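You operate a simulated robot arm through the tools that you are given. There is no shell and no other tool.

The job below is to be done with a simulated robot arm. You get a single attempt, and the scene is never put back.

JOB
Buff the green disc, then the blue one, till their counters show 0.
Fine: one pass a press, none too many; lift a disc only once the lamp is out; lay each back where it was.
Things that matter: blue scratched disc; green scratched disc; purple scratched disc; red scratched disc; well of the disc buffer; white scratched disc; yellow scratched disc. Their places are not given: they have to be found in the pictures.

Only the result counts: the job must be done as asked and must still hold three seconds after the hand-in. Knocking over, shifting, dropping, spilling or breaking anything else fails it.

ROBOT AND FRAMES
A 6-joint arm with a fingered hand, fixed in place. Base frame: the origin is at the foot of the arm, x ahead of it, y to its left, z up; the work surface is at about z = 740. Units: mm, degrees, N and s.
With the tool pointing down near the work surface it reaches from about 300 to 700 mm from the base axis. Its first joint turns from -166.0 to 166.0 degrees. Payload 4 kg.
The TCP is the grasp point between the finger pads, 22 mm short of the fingertips. In the tool frame z runs along the fingers and y along their closing line. Largest opening 112 mm; the body of the gripper starts 60 mm behind the TCP. The gripper is a hand of 4 fingers: y runs from the thumb to the fingers, the wrist lies at [0, 0, -218] in the tool frame, and closing takes about 1.5 s.
Orientation is told as [roll, pitch, yaw] about the base's x, y, z axes, in that order, counted from this pose: with the fingers straight down and closing along the base's y, the tool's x points along the base's -x, its y along +y and its z along -z.

CONTROLS
- The arm moves only by the tool move_arm. Its argument "moves" is a list of rows, each a list of 2 entries, a list of its own where there are three numbers: the shift along the tool's x, y, z in mm, then the turn, a rotation vector about the tool's x, y, z in degrees. In form: [[[x, y, z], [wx, wy, wz]], ...]. A call has 1 to 20 rows; each row is the pose to reach, as a shift and turn from the pose commanded when the call began, along the tool's axes at that moment. "fingers" is the gripper command, from -1 (fully open) to 1 (shut), values between in proportion, set as the call begins (left out, the last holds). Each row takes 0.2 s and may step no farther than 50 mm and 8.6 degrees from the row before; otherwise, or with a gripper value out of range, the whole call is refused. Where a pose cannot be reached the arm comes as near as it can. A force on the tool above 50 N (or 10 N above the force at the start of the call, whichever is more), or a blocked arm, ends the call early, and 0.2 s more pass. Each finger travels about 45 mm/s and halts on what it meets, pressing with about 23 N; the grip force reading is that of the motor and also rises with nothing between the fingers. The clock runs only during rows and for 0.2 s after the last one: add rows that repeat a pose to give the fingers time. It gives the time, the measured TCP pose, the force on the tool (base axes), the opening and the grip force at its end, in the units of the frame above (readings bear some noise), with the torque about the TCP (base axes, N m) and any sound that the robot's microphone picked up.
- Cameras (640 x 400 px; columns grow to the right, rows downward): "scene" is fixed at [48.6, -499.8, 1494]; the picture's right is [0.89, -0.46, 0.00], its down [-0.26, -0.50, -0.82] and it looks along [0.38, 0.73, -0.57] (base axes); focal length 318 px, centre (320, 200). "wrist" rides on the gripper at [69, 4, -83] in the tool frame; the picture's right is [-0.06, 1.00, 0.00], its down [-0.77, -0.05, -0.64] and it looks along [-0.64, -0.04, 0.77] (tool axes); focal length 243 px, centre (320, 200).
- camera(camera): a new picture of that camera. The clock stands still meanwhile.
- move_fingers(finger1, finger2, finger3, thumb_bend): sets how far each is bent, from 0 (flat) to 1 (curled in); at 0.3 the hand is open as for a grip, at 0.7 the pads meet at the TCP. One left out holds its place. A second passes; each finger stops where it meets its share of the squeeze, and holds until it gets a number again. A gripper value or a shape takes the hand back. It gives what a move gives, with no picture; readings hold the bend of each and the force on the fingers (four entries, about 0 where the hand has none), thumb and palm.
- grasp_type(shape): the hand has 4 fingers and takes this shape, open, in about a second: jaw (thumb against the fingers, like two jaws); tri (thumb and two fingers); tip (a fingertip pinch); poke (one finger out to press); point (the index stretched); flat (the hand flat); cup (the hand cupped); fist (a fist). The gripper value then closes the fingers along that shape, each until it touches; the sizes above hold for jaw. It gives what a move gives, with no picture.
- point_at(camera, pixels): for up to 12 pixels [column, row] of the newest picture of that camera ("zoom" is the newest enlarged one), the place [x, y, z] in the base frame of the surface seen there, good to about 2 mm. The clock stands still meanwhile.
- inspect(camera, box): a new picture of the part [left, top, right, bottom] of that camera's present view, enlarged. The clock stands still meanwhile.
- job_done(): hands the job in; it is judged then, once.

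Leave the gripper open and the arm clear of the work at the hand-in unless told otherwise.

The tools are called after "Request:" as a command line: name --argument value ..., lists and objects as JSON in quotes. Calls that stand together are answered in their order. move_arm: Moves the arm, as the interface text tells. Its arguments: {"type":"object","properties":{"moves":{"type":"array","items":{"type":"array"}},"fingers":{"type":"number"}},"required":["moves"]} The other tools are called the same way: grasp_type (shape) gives the hand a shape; move_fingers (finger1, finger2, finger3, thumb_bend) moves the fingers one by one; camera (camera) takes a picture; point_at (camera, pixels) gives the place of the surface under pixels of a picture; inspect (camera, box) takes an enlarged picture of a part of a camera's view; job_done () hands the job in.

At the start:

```text
time_s: 0.0
tcp_pos: [332.3, 235.1, 1005.7]
orientation: [0.0, 0.0, -0.1]
contact_force: [-0.6, -0.1, 0.8]
torque: [0.02, 0.0, -0.04]
width: 111.8
grasp_force: 0.0
shape: jaw
bend: [0.3, 0.3, 0.3, 0.3]
finger forces: [0.1, 0.1, 0.1, 0.0, 0.1, 0.0]
```

scene: 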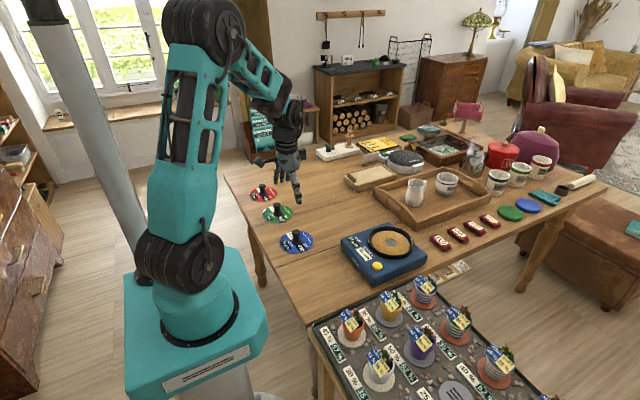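
wrist: 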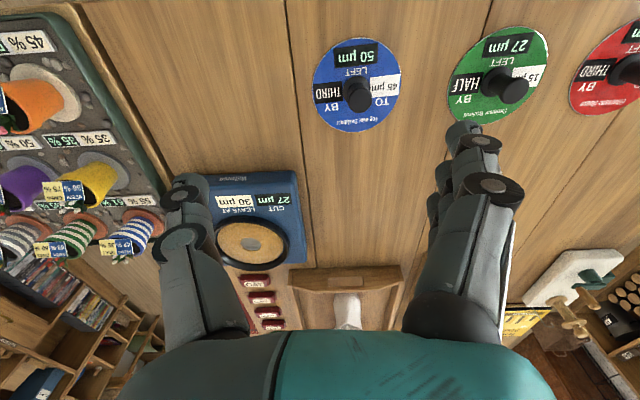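

I see the blue, green and red discs near the arm and the blue buffer device with a round well. I'll enlarge these parts to read them.

Request:
inspect --camera "wrist" --box '[290, 10, 640, 150]'

Request:
inspect --camera "wrist" --box '[190, 160, 410, 350]'

Request:
inspect --camera "scene" --box '[330, 190, 510, 300]'

Request:
inspect --camera "scene" --box '[230, 170, 340, 260]'

Request:
inspect --camera "scene" --box '[310, 260, 530, 400]'

```text
1.83 times, centred on (465, 80) of wrist
```

zoom: 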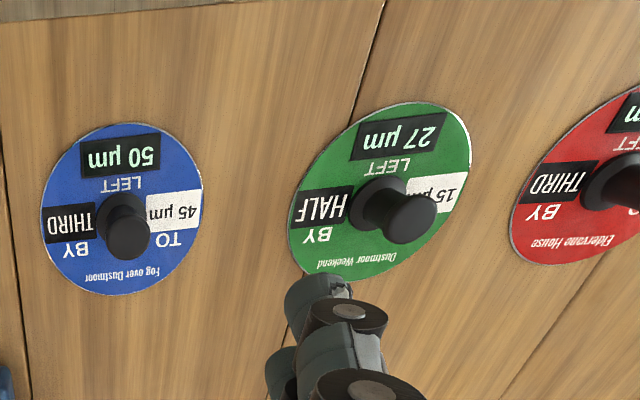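

```text
2.11 times, centred on (300, 255) of wrist
```

zoom: 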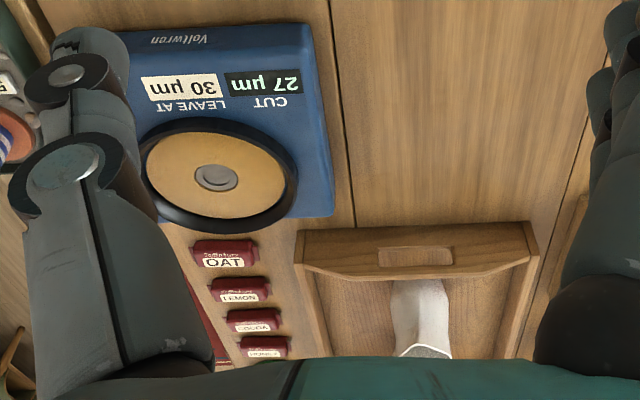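

```text
3.56 times, centred on (420, 245) of scene
```

zoom: 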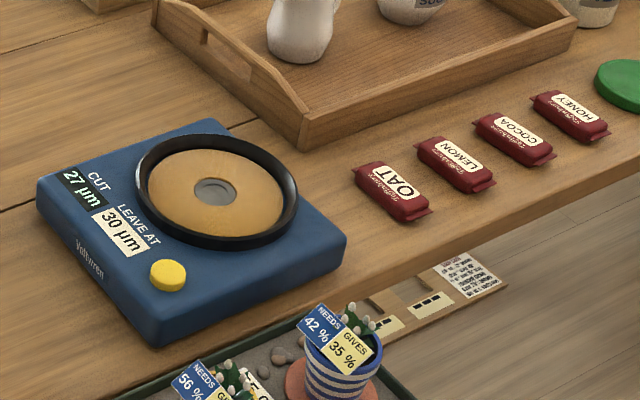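

```text
4.44 times, centred on (285, 215) of scene
```

zoom: 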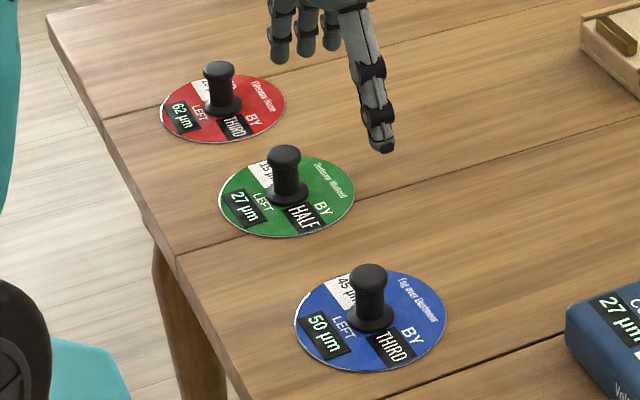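

```text
2.86 times, centred on (420, 330) of scene
```

zoom: 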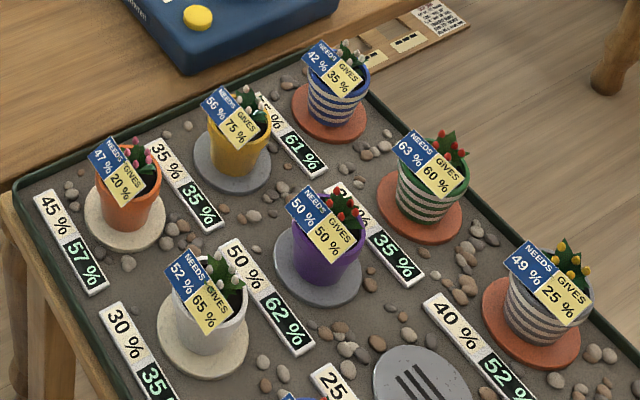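

Next I'll read the notice near (455,268) and look at the rest of the table for the other discs.

Request:
inspect --camera "scene" --box '[415, 250, 480, 290]'

Request:
inspect --camera "scene" --box '[450, 120, 610, 230]'

Request:
inspect --camera "scene" --box '[300, 110, 480, 220]'

Request:
inspect --camera "wrist" --box '[440, 20, 560, 130]'

Request:
inspect --camera "wrist" --box '[560, 10, 640, 120]'

```text
9.85 times, centred on (448, 270) of scene
```

zoom: 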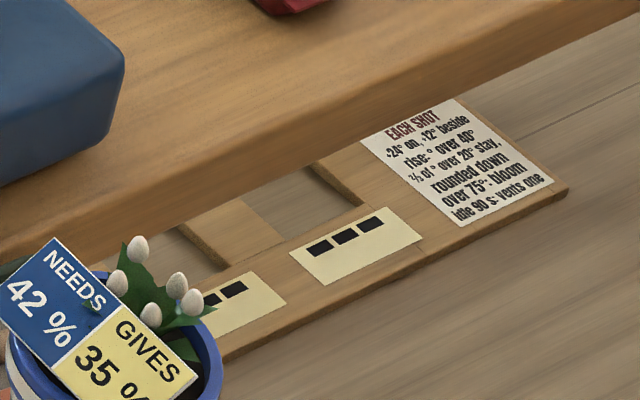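

```text
3.64 times, centred on (530, 175) of scene
```

zoom: 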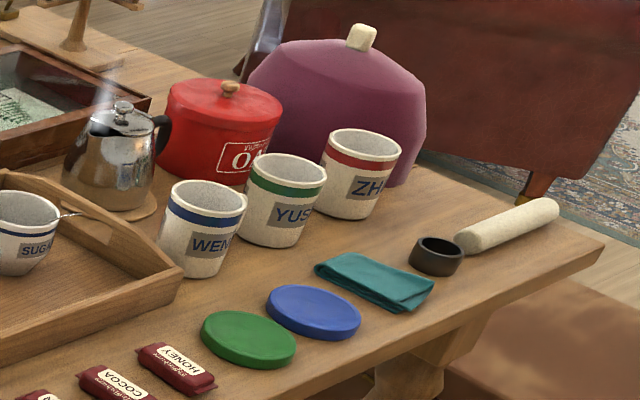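

```text
3.56 times, centred on (390, 165) of scene
```

zoom: 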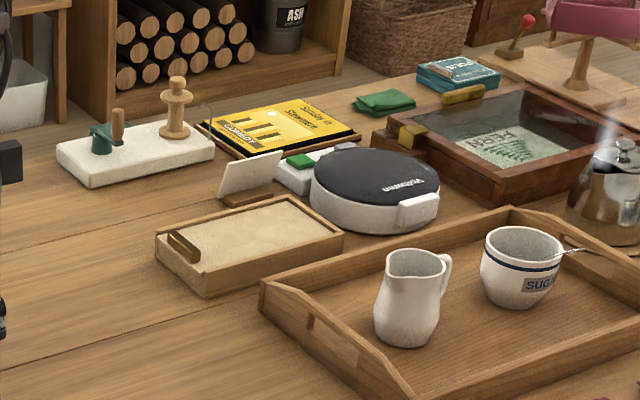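

```text
3.64 times, centred on (500, 75) of wrist
```

zoom: 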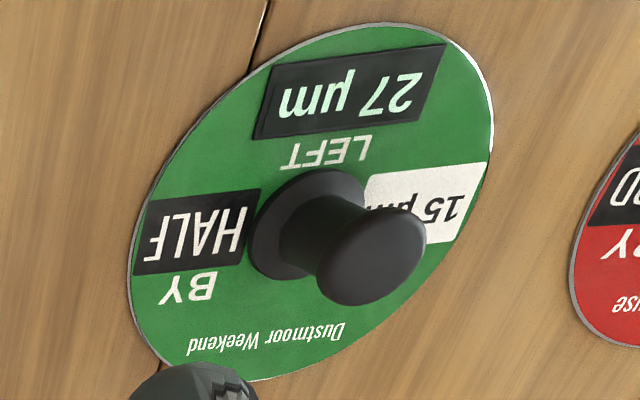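

```text
3.64 times, centred on (600, 65) of wrist
```

zoom: 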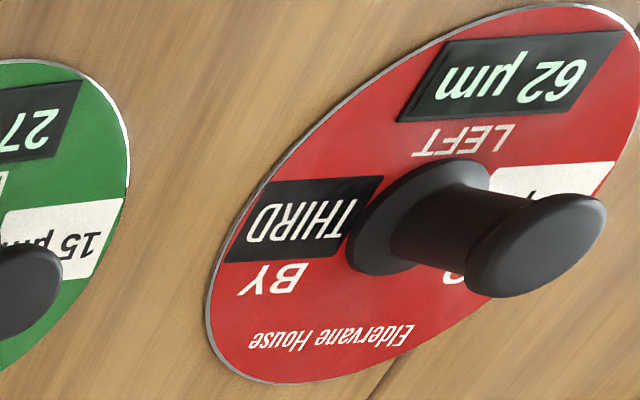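

Reading: green has 27 µm left, blue 50, and the buffer's cut is 27. I suspect each pass takes the "cut" off the disc, and the disc then pulls the cut toward its "to" value. Now I'll measure the knobs, disc rims, well and button.

Request:
inspect --camera "scene" --box '[230, 170, 340, 260]'

Request:
point_at --camera "zoom" --pixels '[[283, 153], [284, 175], [368, 273], [368, 300], [220, 70], [220, 195], [354, 195], [290, 237], [296, 320], [445, 315], [370, 372], [335, 165]]'

Request:
inspect --camera "scene" --box '[330, 210, 440, 290]'

```text
4.44 times, centred on (285, 215) of scene
```

zoom: 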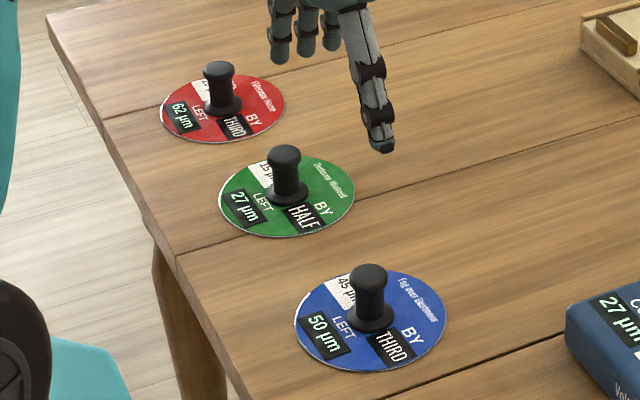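

```text
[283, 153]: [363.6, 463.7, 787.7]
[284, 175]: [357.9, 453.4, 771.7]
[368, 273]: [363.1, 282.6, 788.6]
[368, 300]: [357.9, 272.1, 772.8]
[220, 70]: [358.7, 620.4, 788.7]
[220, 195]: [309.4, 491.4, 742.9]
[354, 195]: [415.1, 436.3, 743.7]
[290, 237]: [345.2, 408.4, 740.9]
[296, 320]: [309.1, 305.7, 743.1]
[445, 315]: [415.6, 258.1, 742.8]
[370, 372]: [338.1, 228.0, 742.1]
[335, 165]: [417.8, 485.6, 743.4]
```

```text
5.00 times, centred on (385, 250) of scene
```

zoom: 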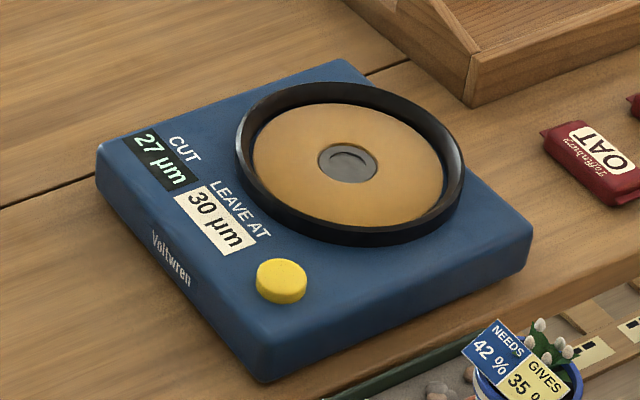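

Request:
point_at --camera "zoom" --pixels '[[348, 164], [240, 150], [463, 165], [350, 84], [350, 240], [281, 275], [281, 262], [350, 210], [350, 118], [268, 150], [430, 170], [220, 150]]'

Request:
camera --camera "wrist"

Request:
point_at --camera "wrist" --pixels '[[357, 98], [513, 91], [312, 85], [404, 80], [357, 38], [357, 131], [249, 244], [242, 210], [245, 268], [213, 240], [290, 240], [449, 90]]'

```text
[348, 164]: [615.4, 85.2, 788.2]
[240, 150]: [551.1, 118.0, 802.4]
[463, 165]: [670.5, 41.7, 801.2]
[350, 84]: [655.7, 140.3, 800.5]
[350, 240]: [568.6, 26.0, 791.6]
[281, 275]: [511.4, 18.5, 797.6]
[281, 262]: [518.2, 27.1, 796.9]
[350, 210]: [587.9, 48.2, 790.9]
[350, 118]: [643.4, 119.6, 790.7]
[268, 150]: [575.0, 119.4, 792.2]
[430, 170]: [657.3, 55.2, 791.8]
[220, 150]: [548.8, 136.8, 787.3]
```

```text
taken
```

wrist: 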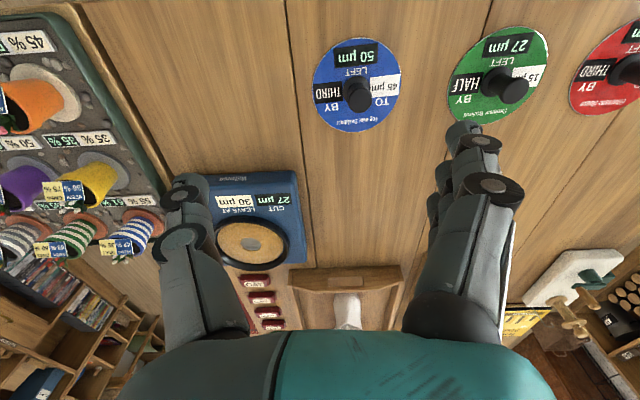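

```text
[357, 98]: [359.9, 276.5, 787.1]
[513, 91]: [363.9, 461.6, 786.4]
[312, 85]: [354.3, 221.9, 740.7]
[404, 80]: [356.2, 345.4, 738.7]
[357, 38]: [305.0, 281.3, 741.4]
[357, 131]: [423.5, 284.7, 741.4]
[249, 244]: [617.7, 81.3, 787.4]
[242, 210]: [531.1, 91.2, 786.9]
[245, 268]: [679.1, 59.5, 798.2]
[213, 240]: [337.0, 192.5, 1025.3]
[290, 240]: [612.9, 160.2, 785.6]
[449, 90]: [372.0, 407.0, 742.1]
```

The disc centres are about blue (363,283) and green (363,461), with knob tops at z≈788. The well centre is about (615,85), with the pad at z≈791. I'll move to above green at z≈900 for a closer look.

Request:
move_arm --moves '[[[-5, 38, 15], [0, 0, 0]], [[-10, 76, 30], [0, 0, 0]], [[-15, 114, 45], [0, 0, 0]], [[-21, 152, 60], [0, 0, 0]], [[-26, 190, 75], [0, 0, 0]], [[-31, 226, 90], [0, 0, 0]], [[-31, 226, 105], [0, 0, 0]], [[-31, 226, 105], [0, 0, 0]]]' --fingers -1

Request:
camera --camera "wrist"

Request:
camera --camera "scene"

```text
time_s: 1.8
tcp_pos: [367.7, 459.9, 901.0]
orientation: [0.0, 0.0, 0.0]
contact_force: [-0.6, -0.3, 0.1]
torque: [-0.05, -0.01, 0.0]
width: 111.9
grasp_force: 0.0
shape: jaw
bend: [0.3, 0.3, 0.3, 0.3]
finger forces: [0.0, 0.1, 0.1, 0.1, 0.1, 0.0]
```

```text
taken
```

wrist: 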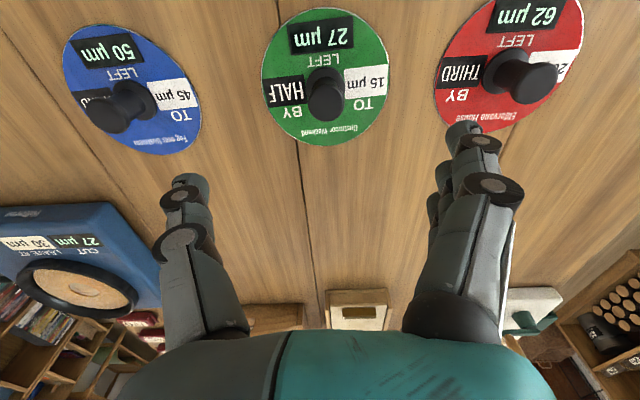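

```text
taken
```

scene: 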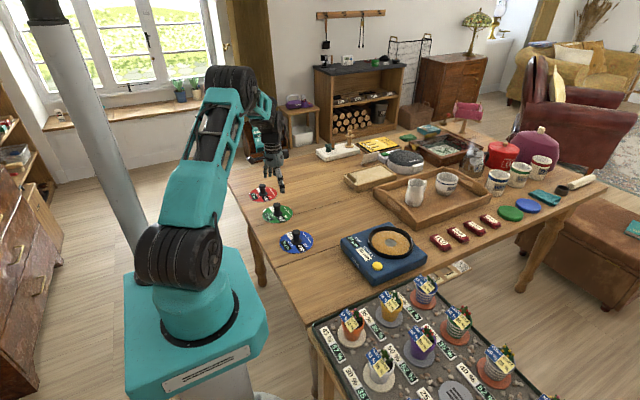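

The wrist view shows green at (326,75). I'll measure its rim and knob for the exact centre, and do the same for red, as a neighbour, and blue.

Request:
inspect --camera "wrist" --box '[250, 0, 400, 160]'

Request:
point_at --camera "zoom" --pixels '[[168, 180], [473, 190], [320, 25], [320, 360], [320, 240], [300, 230], [345, 230], [318, 222], [318, 262], [325, 185], [290, 240], [350, 240]]'

Request:
point_at --camera "wrist" --pixels '[[262, 75], [388, 75], [325, 10], [326, 144], [64, 60], [200, 100], [110, 28], [160, 153], [447, 110], [325, 100], [300, 115], [350, 30]]'

```text
2.50 times, centred on (325, 80) of wrist
```

zoom: 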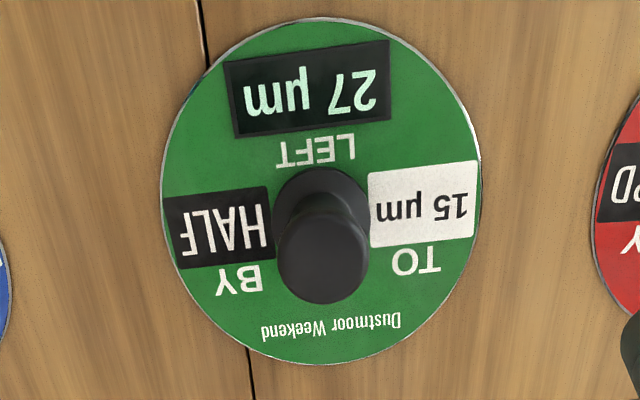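

```text
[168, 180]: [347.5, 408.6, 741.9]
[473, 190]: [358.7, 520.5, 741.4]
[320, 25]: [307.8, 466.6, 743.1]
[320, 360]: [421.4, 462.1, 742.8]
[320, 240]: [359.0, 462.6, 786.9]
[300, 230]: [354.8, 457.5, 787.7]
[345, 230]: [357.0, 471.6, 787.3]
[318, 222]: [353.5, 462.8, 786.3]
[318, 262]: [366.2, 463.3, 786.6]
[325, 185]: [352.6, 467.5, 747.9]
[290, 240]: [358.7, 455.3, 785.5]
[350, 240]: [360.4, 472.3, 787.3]
```

```text
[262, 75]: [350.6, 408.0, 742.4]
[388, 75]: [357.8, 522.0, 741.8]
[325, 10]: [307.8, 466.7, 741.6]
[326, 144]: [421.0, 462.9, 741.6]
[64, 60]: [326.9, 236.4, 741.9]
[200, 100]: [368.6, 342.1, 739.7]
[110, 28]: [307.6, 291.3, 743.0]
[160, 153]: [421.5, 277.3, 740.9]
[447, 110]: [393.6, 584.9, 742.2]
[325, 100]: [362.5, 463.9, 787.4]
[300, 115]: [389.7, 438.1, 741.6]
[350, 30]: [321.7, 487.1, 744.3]
```

Green centre is (364.4, 464.5), radius about 57, and the knob cap is about 26 mm wide. I'll descend part way to z≈830 above green and check the reading noise.

Request:
move_arm --moves '[[[0, 2, 30], [0, 0, 0]], [[0, 4, 60], [0, 0, 0]], [[0, 4, 70], [0, 0, 0]], [[0, 4, 70], [0, 0, 0]]]'

Request:
move_arm --moves '[[[0, 0, 0], [0, 0, 0]]]'

Request:
move_arm --moves '[[[0, 0, 0], [0, 0, 0]]]'

Request:
inspect --camera "scene" --box '[220, 150, 340, 230]'

Request:
camera --camera "wrist"

```text
time_s: 2.8
tcp_pos: [364.3, 464.5, 829.4]
orientation: [0.0, 0.0, 0.0]
contact_force: [0.3, -0.4, -1.2]
torque: [0.02, -0.02, -0.01]
width: 112.2
grasp_force: 0.1
shape: jaw
bend: [0.3, 0.3, 0.3, 0.3]
finger forces: [0.1, 0.0, 0.0, 0.1, 0.1, 0.1]
```

```text
time_s: 3.2
tcp_pos: [365.0, 465.2, 829.3]
orientation: [0.0, -0.1, -0.1]
contact_force: [-0.2, -0.7, -1.3]
torque: [-0.02, -0.01, -0.01]
width: 112.0
grasp_force: 0.1
shape: jaw
bend: [0.3, 0.3, 0.3, 0.3]
finger forces: [0.0, 0.1, 0.0, 0.1, 0.0, 0.0]
```

```text
time_s: 3.6
tcp_pos: [365.1, 464.8, 830.3]
orientation: [0.0, 0.1, 0.0]
contact_force: [0.4, -0.2, -0.7]
torque: [0.04, 0.02, -0.04]
width: 111.9
grasp_force: 0.0
shape: jaw
bend: [0.3, 0.3, 0.3, 0.3]
finger forces: [0.1, 0.0, 0.1, 0.0, 0.0, 0.1]
```

```text
5.00 times, centred on (280, 190) of scene
```

zoom: 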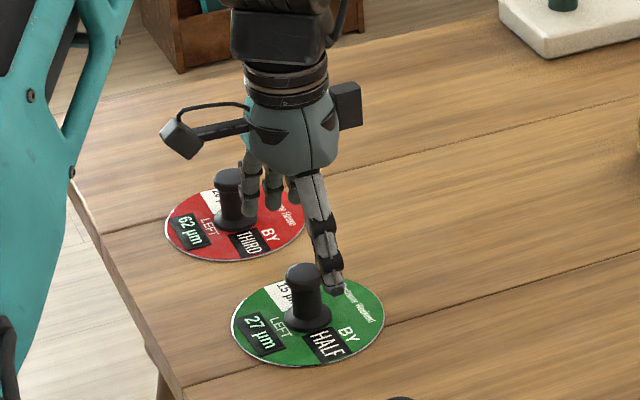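

```text
taken
```

wrist: 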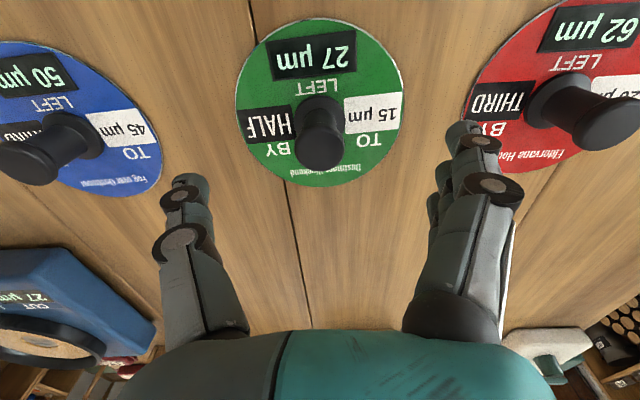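

The TCP reads (364.9, 464.8, 830), lined up over the knob. I'll half-close the fingers here to narrow the hand, then check the tip height.

Request:
move_arm --moves '[[[0, 0, 0], [0, 0, 0]], [[0, 0, 0], [0, 0, 0]], [[0, 0, 0], [0, 0, 0]], [[0, 0, 0], [0, 0, 0]], [[0, 0, 0], [0, 0, 0]]]' --fingers -0.1

Request:
inspect --camera "scene" --box '[220, 150, 340, 230]'

Request:
camera --camera "wrist"

```text
time_s: 4.8
tcp_pos: [366.1, 466.2, 829.3]
orientation: [-0.1, -0.1, -0.1]
contact_force: [0.0, 0.2, 0.0]
torque: [-0.01, 0.02, -0.03]
width: 62.4
grasp_force: 0.1
shape: jaw
bend: [0.72, 0.72, 0.72, 0.7]
finger forces: [0.0, 0.0, 0.0, 0.0, 0.0, 0.0]
```

```text
5.00 times, centred on (280, 190) of scene
```

zoom: 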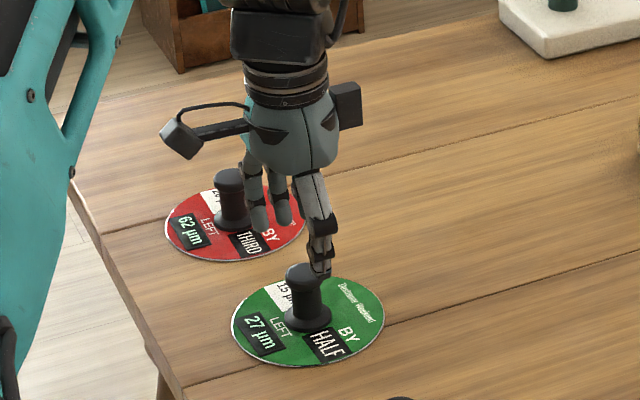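

```text
taken
```

wrist: 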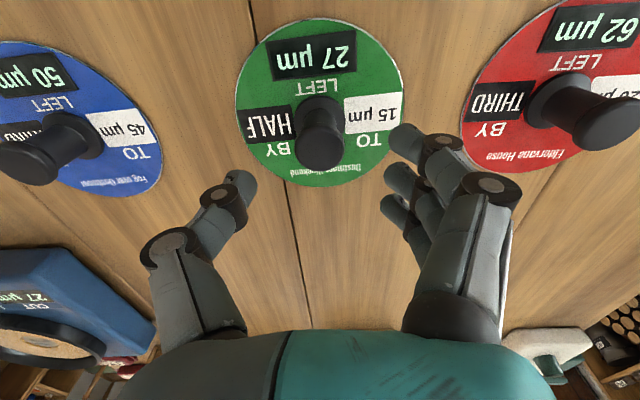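

Width is 62 mm and the fingers clear the knob. I'll descend to TCP z≈777, which puts the tips about 12 mm above the disc.

Request:
move_arm --moves '[[[0.5, -0.5, 20], [0, 0, 0]], [[0.5, -0.5, 40], [0, 0, 0]], [[0.5, -0.5, 53], [0, 0, 0]], [[0.5, -0.5, 53], [0, 0, 0]]]'

Request:
inspect --camera "scene" --box '[230, 165, 330, 235]'

Request:
camera --camera "wrist"

```text
time_s: 5.8
tcp_pos: [365.8, 464.9, 778.2]
orientation: [0.0, 0.0, 0.0]
contact_force: [-0.4, -0.1, 0.4]
torque: [0.01, 0.01, -0.01]
width: 62.2
grasp_force: 0.0
shape: jaw
bend: [0.72, 0.72, 0.72, 0.7]
finger forces: [0.1, 0.1, 0.0, 0.0, 0.0, 0.0]
```

```text
5.71 times, centred on (280, 200) of scene
```

zoom: 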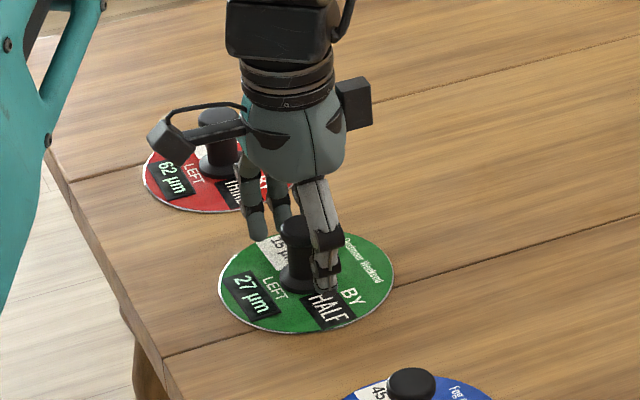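

```text
taken
```

wrist: 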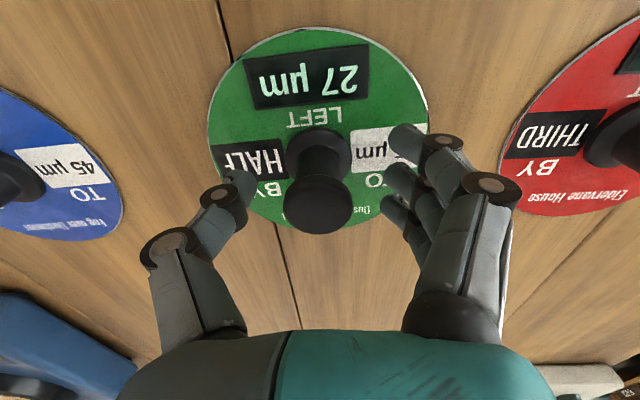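

The knob cap sits at the image centre (318,203), right at the TCP. I'll close on it.

Request:
move_arm --moves '[[[0, 0, 0], [0, 0, 0]], [[0, 0, 0], [0, 0, 0]], [[0, 0, 0], [0, 0, 0]], [[0, 0, 0], [0, 0, 0]], [[0, 0, 0], [0, 0, 0]], [[0, 0, 0], [0, 0, 0]], [[0, 0, 0], [0, 0, 0]], [[0, 0, 0], [0, 0, 0]]]' --fingers 1

Request:
camera --camera "wrist"

Request:
inspect --camera "scene" --box '[230, 165, 330, 235]'

```text
time_s: 7.6
tcp_pos: [364.6, 465.6, 777.6]
orientation: [0.1, 0.0, 0.0]
contact_force: [-0.6, 0.5, 0.0]
torque: [-0.03, -0.03, 0.02]
width: 5.4
grasp_force: 23.3
shape: jaw
bend: [0.65, 0.72, 0.65, 0.7]
finger forces: [3.9, 11.1, 3.6, 0.0, 17.7, 0.0]
```

```text
taken
```

wrist: 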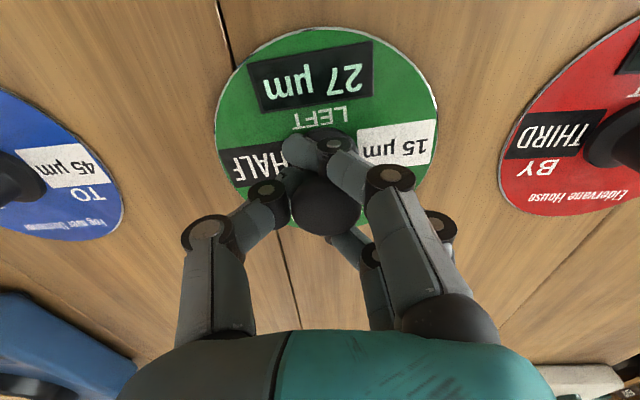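

```text
5.71 times, centred on (280, 200) of scene
```

zoom: 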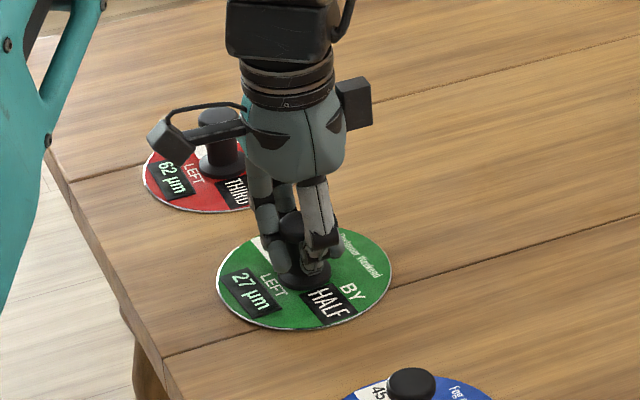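

The grip closed (fingers 3.9/11.1/3.6 N, thumb 17.7 N) and the disc shifted a few mm. I'll measure where it now sits relative to the hand.

Request:
point_at --camera "wrist" --pixels '[[218, 110], [436, 115], [325, 30], [225, 85], [429, 85], [218, 140], [436, 140], [235, 175], [320, 212], [420, 60], [240, 62], [372, 28]]'

Request:
inspect --camera "wrist" --box '[200, 20, 450, 240]'

```text
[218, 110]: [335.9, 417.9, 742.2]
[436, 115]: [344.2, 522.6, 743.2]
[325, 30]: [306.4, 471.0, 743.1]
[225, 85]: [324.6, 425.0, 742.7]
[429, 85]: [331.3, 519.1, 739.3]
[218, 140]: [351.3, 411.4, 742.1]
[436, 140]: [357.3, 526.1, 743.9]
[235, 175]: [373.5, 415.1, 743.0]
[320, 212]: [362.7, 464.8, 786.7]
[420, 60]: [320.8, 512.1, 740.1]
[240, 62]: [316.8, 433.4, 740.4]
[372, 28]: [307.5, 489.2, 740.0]
```

```text
1.82 times, centred on (325, 130) of wrist
```

zoom: 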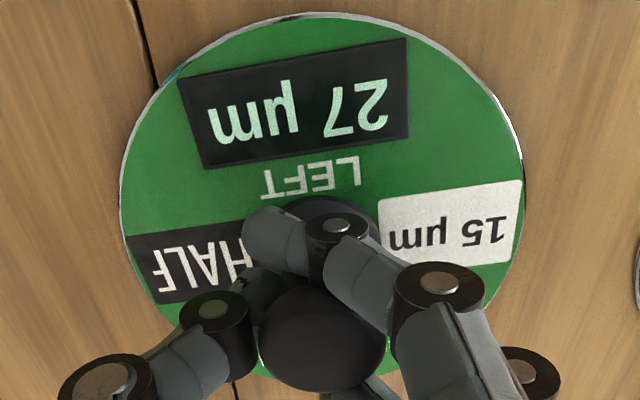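

Disc centre in the grip is about (364,469), so it is +3.5 mm in y from the TCP. I'll allow for that when placing. Next I'll lift slowly, straight up by 130 mm.

Request:
move_arm --moves '[[[0, 0, -5], [0, 0, 0]], [[0, 0, -15], [0, 0, 0]], [[0, 0, -30], [0, 0, 0]], [[0, 0, -50], [0, 0, 0]], [[0, 0, -75], [0, 0, 0]], [[0, 0, -100], [0, 0, 0]], [[0, 0, -120], [0, 0, 0]], [[0, 0, -130], [0, 0, 0]], [[0, 0, -130], [0, 0, 0]]]'

Request:
camera --camera "wrist"

Request:
inspect --camera "scene" --box '[220, 120, 420, 280]'

```text
time_s: 9.6
tcp_pos: [364.6, 463.1, 906.9]
orientation: [0.0, 0.0, 0.0]
contact_force: [0.0, -0.3, -0.9]
torque: [-0.04, 0.02, 0.02]
width: 4.9
grasp_force: 22.7
shape: jaw
bend: [0.65, 0.72, 0.65, 0.7]
finger forces: [4.1, 11.1, 4.0, 0.0, 17.5, 0.0]
```

```text
taken
```

wrist: 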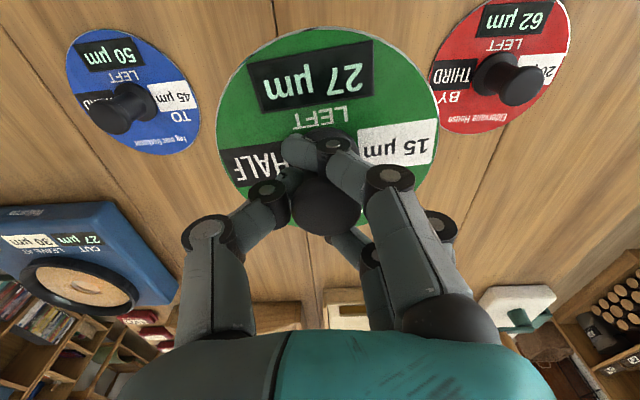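

```text
2.50 times, centred on (320, 200) of scene
```

zoom: 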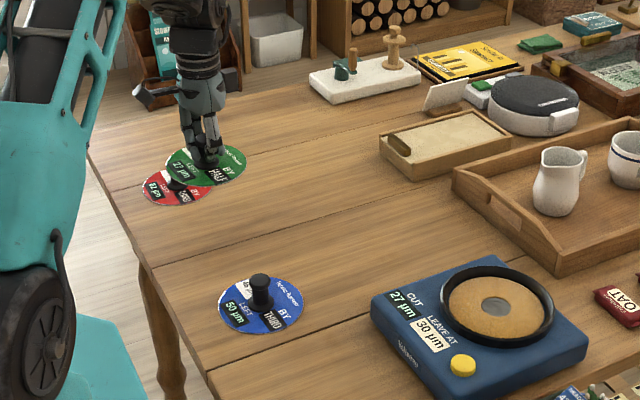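

The disc is held level. Before carrying it, I'll pin down the well centre by sampling points all round its rim in the scene view.

Request:
inspect --camera "scene" --box '[358, 216, 428, 260]'

```text
9.09 times, centred on (393, 238) of scene
```

zoom: 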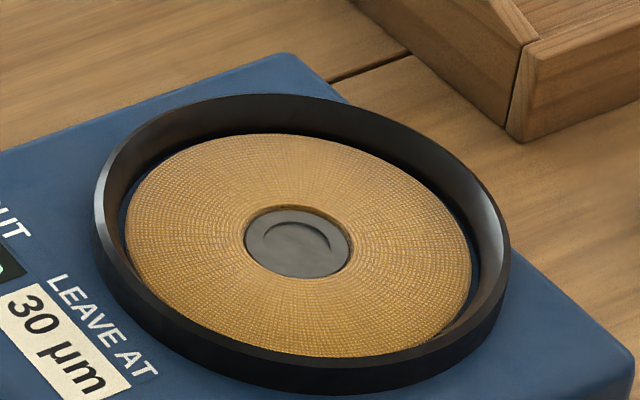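

Request:
point_at --camera "zoom" --pixels '[[130, 210], [150, 183], [190, 152], [250, 136], [320, 138], [380, 160], [430, 192], [465, 235], [470, 270], [440, 325], [297, 243], [200, 325]]'

Request:
point_at --camera "zoom" --pixels '[[98, 200], [97, 240], [130, 135], [190, 102], [270, 95], [350, 107], [430, 145], [490, 195], [508, 235], [490, 300], [340, 360], [200, 338]]'

Request:
point_at --camera "wrist" --pixels '[[218, 110], [437, 115], [325, 30], [218, 140], [437, 140], [260, 53], [390, 50], [320, 212], [225, 165], [432, 80], [227, 80], [430, 165]]'

```text
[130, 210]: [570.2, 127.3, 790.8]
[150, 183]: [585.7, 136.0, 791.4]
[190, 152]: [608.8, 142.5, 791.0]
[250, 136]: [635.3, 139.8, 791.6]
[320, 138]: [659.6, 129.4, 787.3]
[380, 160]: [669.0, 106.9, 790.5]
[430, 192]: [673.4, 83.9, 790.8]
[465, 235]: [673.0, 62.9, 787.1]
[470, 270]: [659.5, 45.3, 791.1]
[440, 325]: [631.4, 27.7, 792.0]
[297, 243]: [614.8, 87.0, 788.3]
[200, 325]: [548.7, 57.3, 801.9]
```

```text
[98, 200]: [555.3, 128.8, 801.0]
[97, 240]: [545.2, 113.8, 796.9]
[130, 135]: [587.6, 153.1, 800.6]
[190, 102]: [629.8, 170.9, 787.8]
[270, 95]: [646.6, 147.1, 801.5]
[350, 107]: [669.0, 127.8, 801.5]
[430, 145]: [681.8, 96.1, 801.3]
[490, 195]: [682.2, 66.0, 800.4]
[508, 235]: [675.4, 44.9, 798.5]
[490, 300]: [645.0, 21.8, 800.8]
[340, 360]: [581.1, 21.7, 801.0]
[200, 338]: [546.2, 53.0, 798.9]
```

```text
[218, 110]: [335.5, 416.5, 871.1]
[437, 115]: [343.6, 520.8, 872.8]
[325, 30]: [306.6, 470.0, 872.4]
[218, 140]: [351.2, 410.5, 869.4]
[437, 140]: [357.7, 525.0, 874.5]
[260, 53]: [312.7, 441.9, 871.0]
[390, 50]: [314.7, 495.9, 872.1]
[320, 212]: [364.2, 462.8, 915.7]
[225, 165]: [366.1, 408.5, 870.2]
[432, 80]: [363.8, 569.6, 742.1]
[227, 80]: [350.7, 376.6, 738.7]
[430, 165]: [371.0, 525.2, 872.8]
```

The well centre fits (614.5, 84.8), with pad radius 58.5 and rim inner radius about 65. The disc is centred about +3.3 mm in y from the TCP. I'll carry it high to above the well, TCP (614.3, 81.5).

Request:
move_arm --moves '[[[-10, -15, 0], [0, 0, 0]], [[-30, -46, 0], [0, 0, 0]], [[-52, -80, 0], [0, 0, 0]], [[-74, -114, 0], [0, 0, 0]], [[-96, -148, 0], [0, 0, 0]], [[-118, -182, 0], [0, 0, 0]], [[-140, -216, 0], [0, 0, 0]], [[-162, -250, 0], [0, 0, 0]], [[-184, -284, 0], [0, 0, 0]], [[-206, -318, 0], [0, 0, 0]], [[-226, -348, 0], [0, 0, 0]], [[-241, -371, 0], [0, 0, 0]], [[-249.8, -383, 0], [0, 0, 0]], [[-249.8, -383, 0], [0, 0, 0]], [[-249.8, -383, 0], [0, 0, 0]]]'

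Request:
move_arm --moves '[[[0, 0, 0], [0, 0, 0]]]'

Request:
camera --camera "scene"

Request:
camera --camera "wrist"

```text
time_s: 12.8
tcp_pos: [611.6, 80.5, 906.5]
orientation: [0.0, 0.0, -0.1]
contact_force: [0.5, -1.0, -0.5]
torque: [0.03, -0.02, 0.01]
width: 4.8
grasp_force: 23.3
shape: jaw
bend: [0.65, 0.72, 0.65, 0.7]
finger forces: [3.8, 11.2, 4.0, 0.1, 17.3, 0.1]
```

```text
time_s: 13.2
tcp_pos: [612.1, 80.2, 907.3]
orientation: [0.0, 0.0, 0.0]
contact_force: [-0.4, -0.6, -0.2]
torque: [0.04, -0.02, 0.0]
width: 5.0
grasp_force: 22.8
shape: jaw
bend: [0.65, 0.72, 0.65, 0.7]
finger forces: [3.8, 11.2, 4.1, 0.0, 17.3, 0.1]
```

```text
taken
```

scene: 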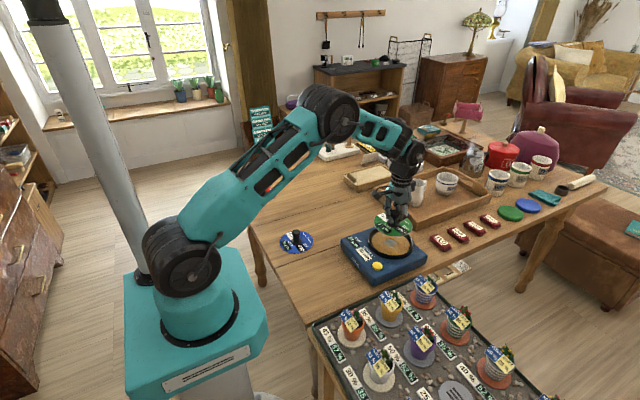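

```text
taken
```

wrist: 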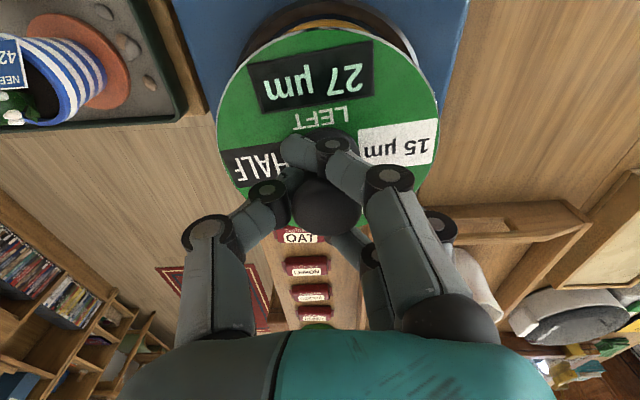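

The reading is (611.9, 80.3), so I'll correct by +2.4 in x and +1.2 in y and come down to z≈852, just above the rim. Then I'll check alignment.

Request:
move_arm --moves '[[[-1.2, 0.6, 15], [0, 0, 0]], [[-2.4, 1.2, 35], [0, 0, 0]], [[-2.4, 1.2, 50], [0, 0, 0]], [[-2.4, 1.2, 55], [0, 0, 0]], [[-2.4, 1.2, 55], [0, 0, 0]]]'

Request:
move_arm --moves '[[[0, 0, 0], [0, 0, 0]]]'

Request:
inspect --camera "scene" --box '[340, 190, 440, 290]'

Request:
camera --camera "wrist"

```text
time_s: 14.4
tcp_pos: [616.8, 82.9, 851.2]
orientation: [0.0, 0.0, 0.2]
contact_force: [0.4, -0.1, -0.5]
torque: [-0.03, 0.0, 0.02]
width: 5.2
grasp_force: 23.1
shape: jaw
bend: [0.65, 0.72, 0.65, 0.7]
finger forces: [3.9, 11.3, 4.1, 0.1, 17.2, 0.1]
```

```text
time_s: 14.8
tcp_pos: [615.6, 82.9, 851.9]
orientation: [0.0, 0.0, 0.0]
contact_force: [-0.3, -0.1, -0.1]
torque: [0.0, -0.03, 0.04]
width: 5.1
grasp_force: 22.8
shape: jaw
bend: [0.65, 0.72, 0.65, 0.7]
finger forces: [4.0, 11.2, 4.3, 0.1, 17.2, 0.0]
```

```text
4.00 times, centred on (390, 240) of scene
```

zoom: 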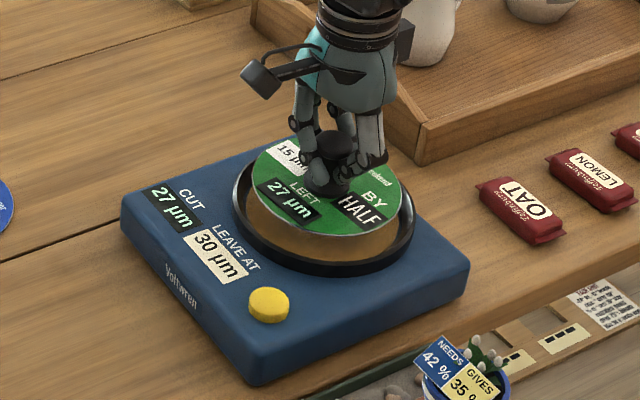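

```text
taken
```

wrist: 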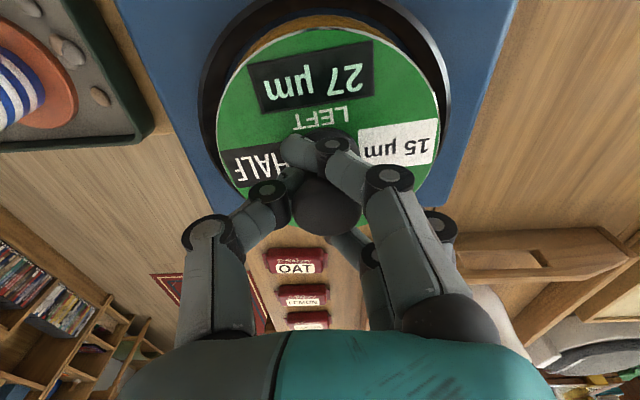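

Request:
point_at --camera "wrist" --pixels '[[218, 120], [437, 125], [325, 30], [218, 140], [437, 140], [200, 95], [449, 85], [300, 17], [210, 60], [430, 40]]'

Request:
inspect --camera "wrist" --box '[180, 0, 480, 188]'

```text
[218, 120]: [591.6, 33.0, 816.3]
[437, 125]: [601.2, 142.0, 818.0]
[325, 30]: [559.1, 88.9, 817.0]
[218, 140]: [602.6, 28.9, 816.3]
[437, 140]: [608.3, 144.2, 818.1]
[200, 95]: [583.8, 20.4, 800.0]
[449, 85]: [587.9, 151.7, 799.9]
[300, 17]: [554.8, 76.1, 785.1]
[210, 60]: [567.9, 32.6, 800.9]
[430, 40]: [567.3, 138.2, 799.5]
```

```text
2.13 times, centred on (330, 94) of wrist
```

zoom: 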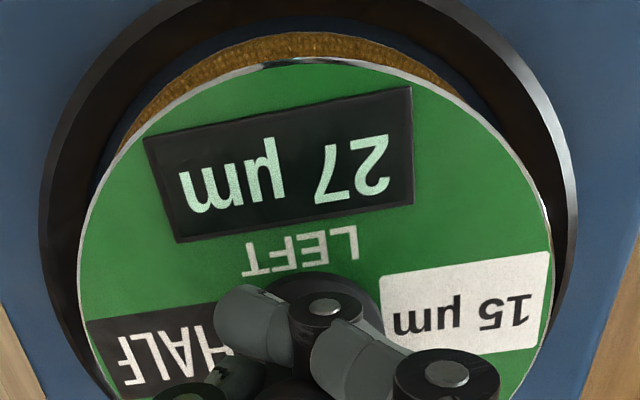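

The disc centre reads about (616.6, 86.5) and the well about (615, 85.6). I'll adjust slightly and lower to just above the pad.

Request:
move_arm --moves '[[[1.5, -0.8, 5], [0, 0, 0]], [[1.5, -0.8, 12], [0, 0, 0]], [[1.5, -0.8, 17], [0, 0, 0]], [[1.5, -0.8, 20], [0, 0, 0]], [[1.5, -0.8, 20], [0, 0, 0]]]'

Request:
inspect --camera "scene" --box '[350, 200, 430, 280]'

Request:
camera --camera "wrist"

Request:
point_at --camera "wrist" --pixels '[[218, 120], [437, 125], [325, 30], [218, 140], [437, 140], [225, 85]]'

```text
time_s: 16.0
tcp_pos: [612.9, 83.0, 831.9]
orientation: [0.0, -0.1, 0.0]
contact_force: [-0.3, 0.1, -0.7]
torque: [0.01, 0.02, 0.04]
width: 5.2
grasp_force: 22.2
shape: jaw
bend: [0.65, 0.72, 0.65, 0.71]
finger forces: [4.0, 11.3, 4.2, 0.1, 17.2, 0.1]
```

```text
5.00 times, centred on (390, 240) of scene
```

zoom: 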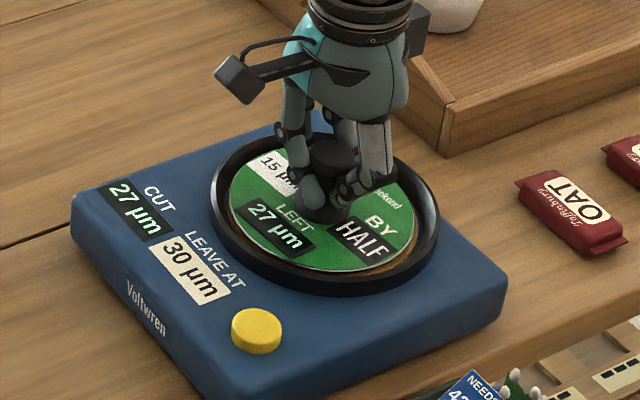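

```text
taken
```

wrist: 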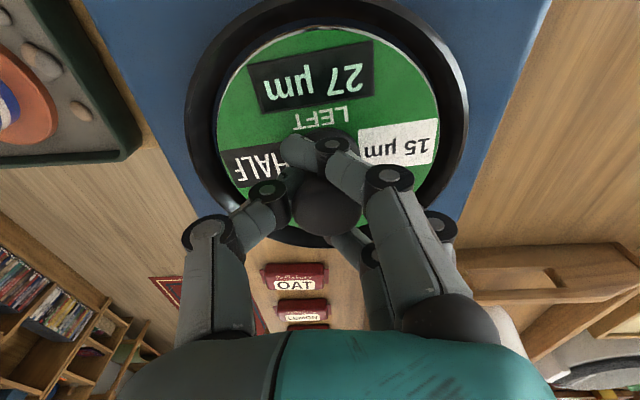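

```text
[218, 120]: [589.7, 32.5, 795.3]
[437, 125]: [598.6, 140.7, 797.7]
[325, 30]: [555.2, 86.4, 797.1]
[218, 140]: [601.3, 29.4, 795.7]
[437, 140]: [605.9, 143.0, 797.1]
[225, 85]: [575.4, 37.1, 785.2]
```

The disc surface is at about 796, a few mm above the pad. I'll lower in 1 mm steps, watching the force.

Request:
move_arm --moves '[[[0, 0, 1], [0, 0, 0]], [[0, 0, 2], [0, 0, 0]], [[0, 0, 2], [0, 0, 0]]]'

Request:
move_arm --moves '[[[0, 0, 1], [0, 0, 0]], [[0, 0, 1], [0, 0, 0]]]'

```text
time_s: 16.8
tcp_pos: [613.7, 81.6, 830.4]
orientation: [0.0, 0.0, 0.1]
contact_force: [0.2, 0.3, -0.5]
torque: [0.0, 0.0, 0.01]
width: 5.0
grasp_force: 23.1
shape: jaw
bend: [0.65, 0.72, 0.65, 0.71]
finger forces: [4.0, 11.4, 4.2, 0.1, 17.2, 0.0]
```

```text
time_s: 17.4
tcp_pos: [614.3, 81.8, 829.3]
orientation: [0.0, 0.1, 0.0]
contact_force: [0.2, 0.0, -0.9]
torque: [0.01, -0.03, 0.01]
width: 4.7
grasp_force: 22.8
shape: jaw
bend: [0.65, 0.72, 0.65, 0.71]
finger forces: [4.0, 11.3, 4.3, 0.1, 17.1, 0.0]
```

Request:
move_arm --moves '[[[0, 0, 1], [0, 0, 0]], [[0, 0, 1], [0, 0, 0]]]'

Request:
inspect --camera "scene" --box '[350, 200, 430, 280]'

```text
time_s: 18.0
tcp_pos: [615.0, 81.3, 827.6]
orientation: [0.0, 0.0, 0.0]
contact_force: [-0.4, 0.2, -0.2]
torque: [-0.03, 0.0, 0.0]
width: 4.7
grasp_force: 22.8
shape: jaw
bend: [0.65, 0.72, 0.65, 0.71]
finger forces: [4.0, 11.2, 4.3, 0.0, 17.2, 0.0]
```

```text
5.00 times, centred on (390, 240) of scene
```

zoom: 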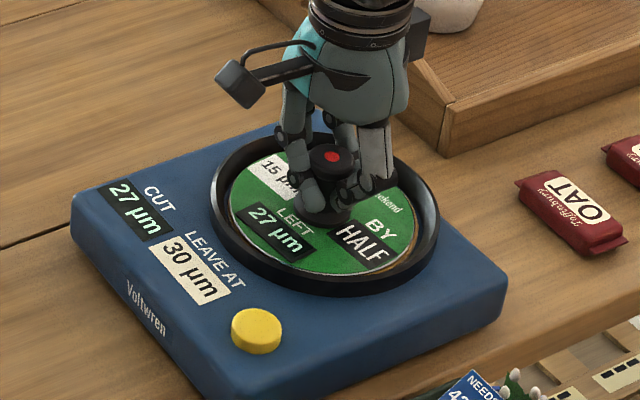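

A red lamp has lit on top of the knob, and the counter still reads 27. I'll hold still and see what happens.

Request:
move_arm --moves '[[[0, 0, 0], [0, 0, 0]], [[0, 0, 0], [0, 0, 0]], [[0, 0, 0], [0, 0, 0]], [[0, 0, 0], [0, 0, 0]]]'

Request:
inspect --camera "scene" --box '[350, 200, 430, 280]'

Request:
camera --camera "wrist"

```text
time_s: 19.0
tcp_pos: [615.0, 81.5, 828.1]
orientation: [-0.1, -0.1, 0.0]
contact_force: [-0.3, -0.2, -0.3]
torque: [0.03, -0.01, 0.01]
width: 4.8
grasp_force: 22.4
shape: jaw
bend: [0.65, 0.72, 0.65, 0.71]
finger forces: [4.0, 11.3, 4.2, 0.0, 17.2, 0.0]
```

```text
5.00 times, centred on (390, 240) of scene
```

zoom: 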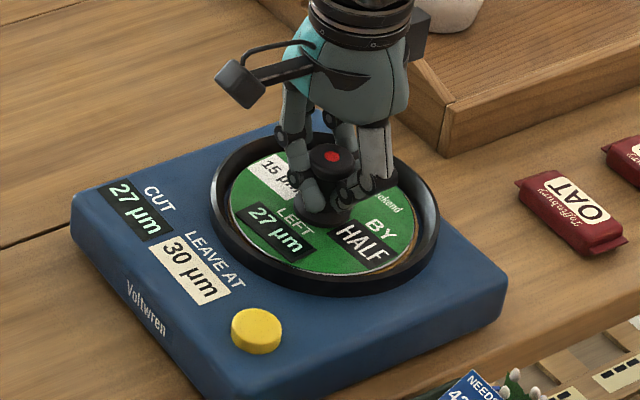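

```text
taken
```

wrist: 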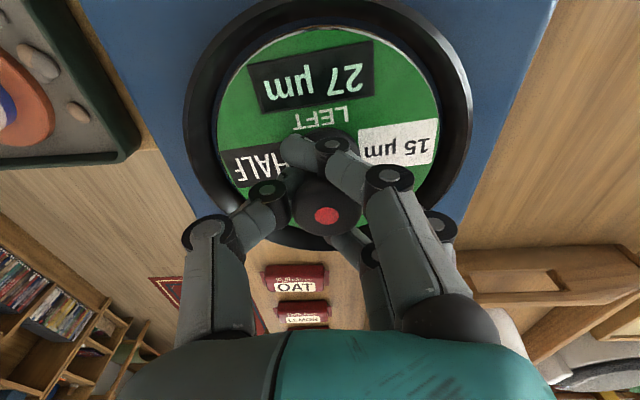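

The lamp is on and steady, so the disc must be detected as seated. I must not lift it now. I'll lower 1 mm more to make sure it rests, then check the force before releasing.

Request:
move_arm --moves '[[[0, 0, 1], [0, 0, 0]], [[0, 0, 1], [0, 0, 0]]]'

Request:
point_at --camera "wrist" --pixels '[[218, 120], [437, 125], [325, 30], [218, 140], [437, 140], [240, 60]]'

```text
time_s: 19.6
tcp_pos: [612.9, 81.2, 827.8]
orientation: [0.0, 0.1, 0.0]
contact_force: [1.1, 0.1, 0.5]
torque: [-0.02, -0.01, -0.02]
width: 4.8
grasp_force: 22.3
shape: jaw
bend: [0.65, 0.72, 0.65, 0.71]
finger forces: [4.6, 11.1, 4.3, 0.0, 17.7, 0.0]
```

```text
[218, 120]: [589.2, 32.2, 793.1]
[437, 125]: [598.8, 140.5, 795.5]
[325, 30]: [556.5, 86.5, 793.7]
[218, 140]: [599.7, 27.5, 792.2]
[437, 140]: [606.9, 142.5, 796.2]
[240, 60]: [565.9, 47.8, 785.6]
```

There is slight contact now; the disc's left side is at 792 and the right at about 795. I'll release by opening to about 62 mm, so the fingers stay inside the rim.

Request:
move_arm --moves '[[[0, 0, 0.5], [0, 0, 0]], [[0, 0, 0.5], [0, 0, 0]], [[0, 0, 0.5], [0, 0, 0]], [[0, 0, 0.5], [0, 0, 0]], [[0, 0, 0.5], [0, 0, 0]], [[0, 0, 0.5], [0, 0, 0]], [[0, 0, 0.5], [0, 0, 0]]]' --fingers -0.1

Request:
camera --camera "wrist"

Request:
inspect --camera "scene" --box '[350, 200, 430, 280]'

```text
time_s: 21.2
tcp_pos: [613.9, 80.2, 827.0]
orientation: [0.0, 0.0, 0.0]
contact_force: [-0.1, -0.6, 0.3]
torque: [0.01, -0.01, 0.0]
width: 61.2
grasp_force: 0.1
shape: jaw
bend: [0.72, 0.72, 0.72, 0.7]
finger forces: [0.1, 0.0, 0.0, 0.0, 0.0, 0.0]
```

```text
taken
```

wrist: 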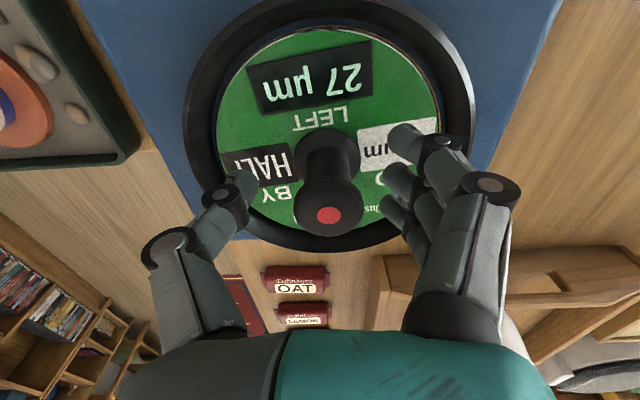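

```text
5.00 times, centred on (390, 240) of scene
```

zoom: 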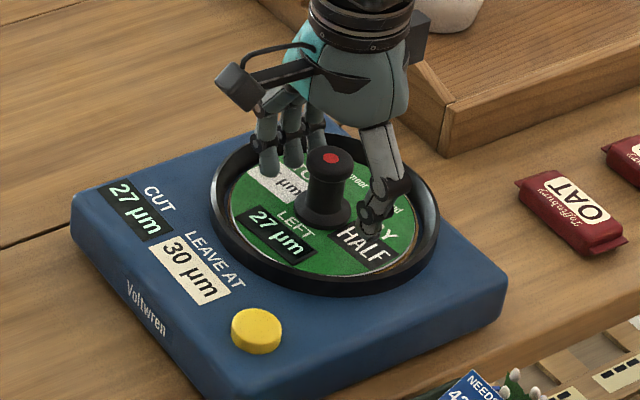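

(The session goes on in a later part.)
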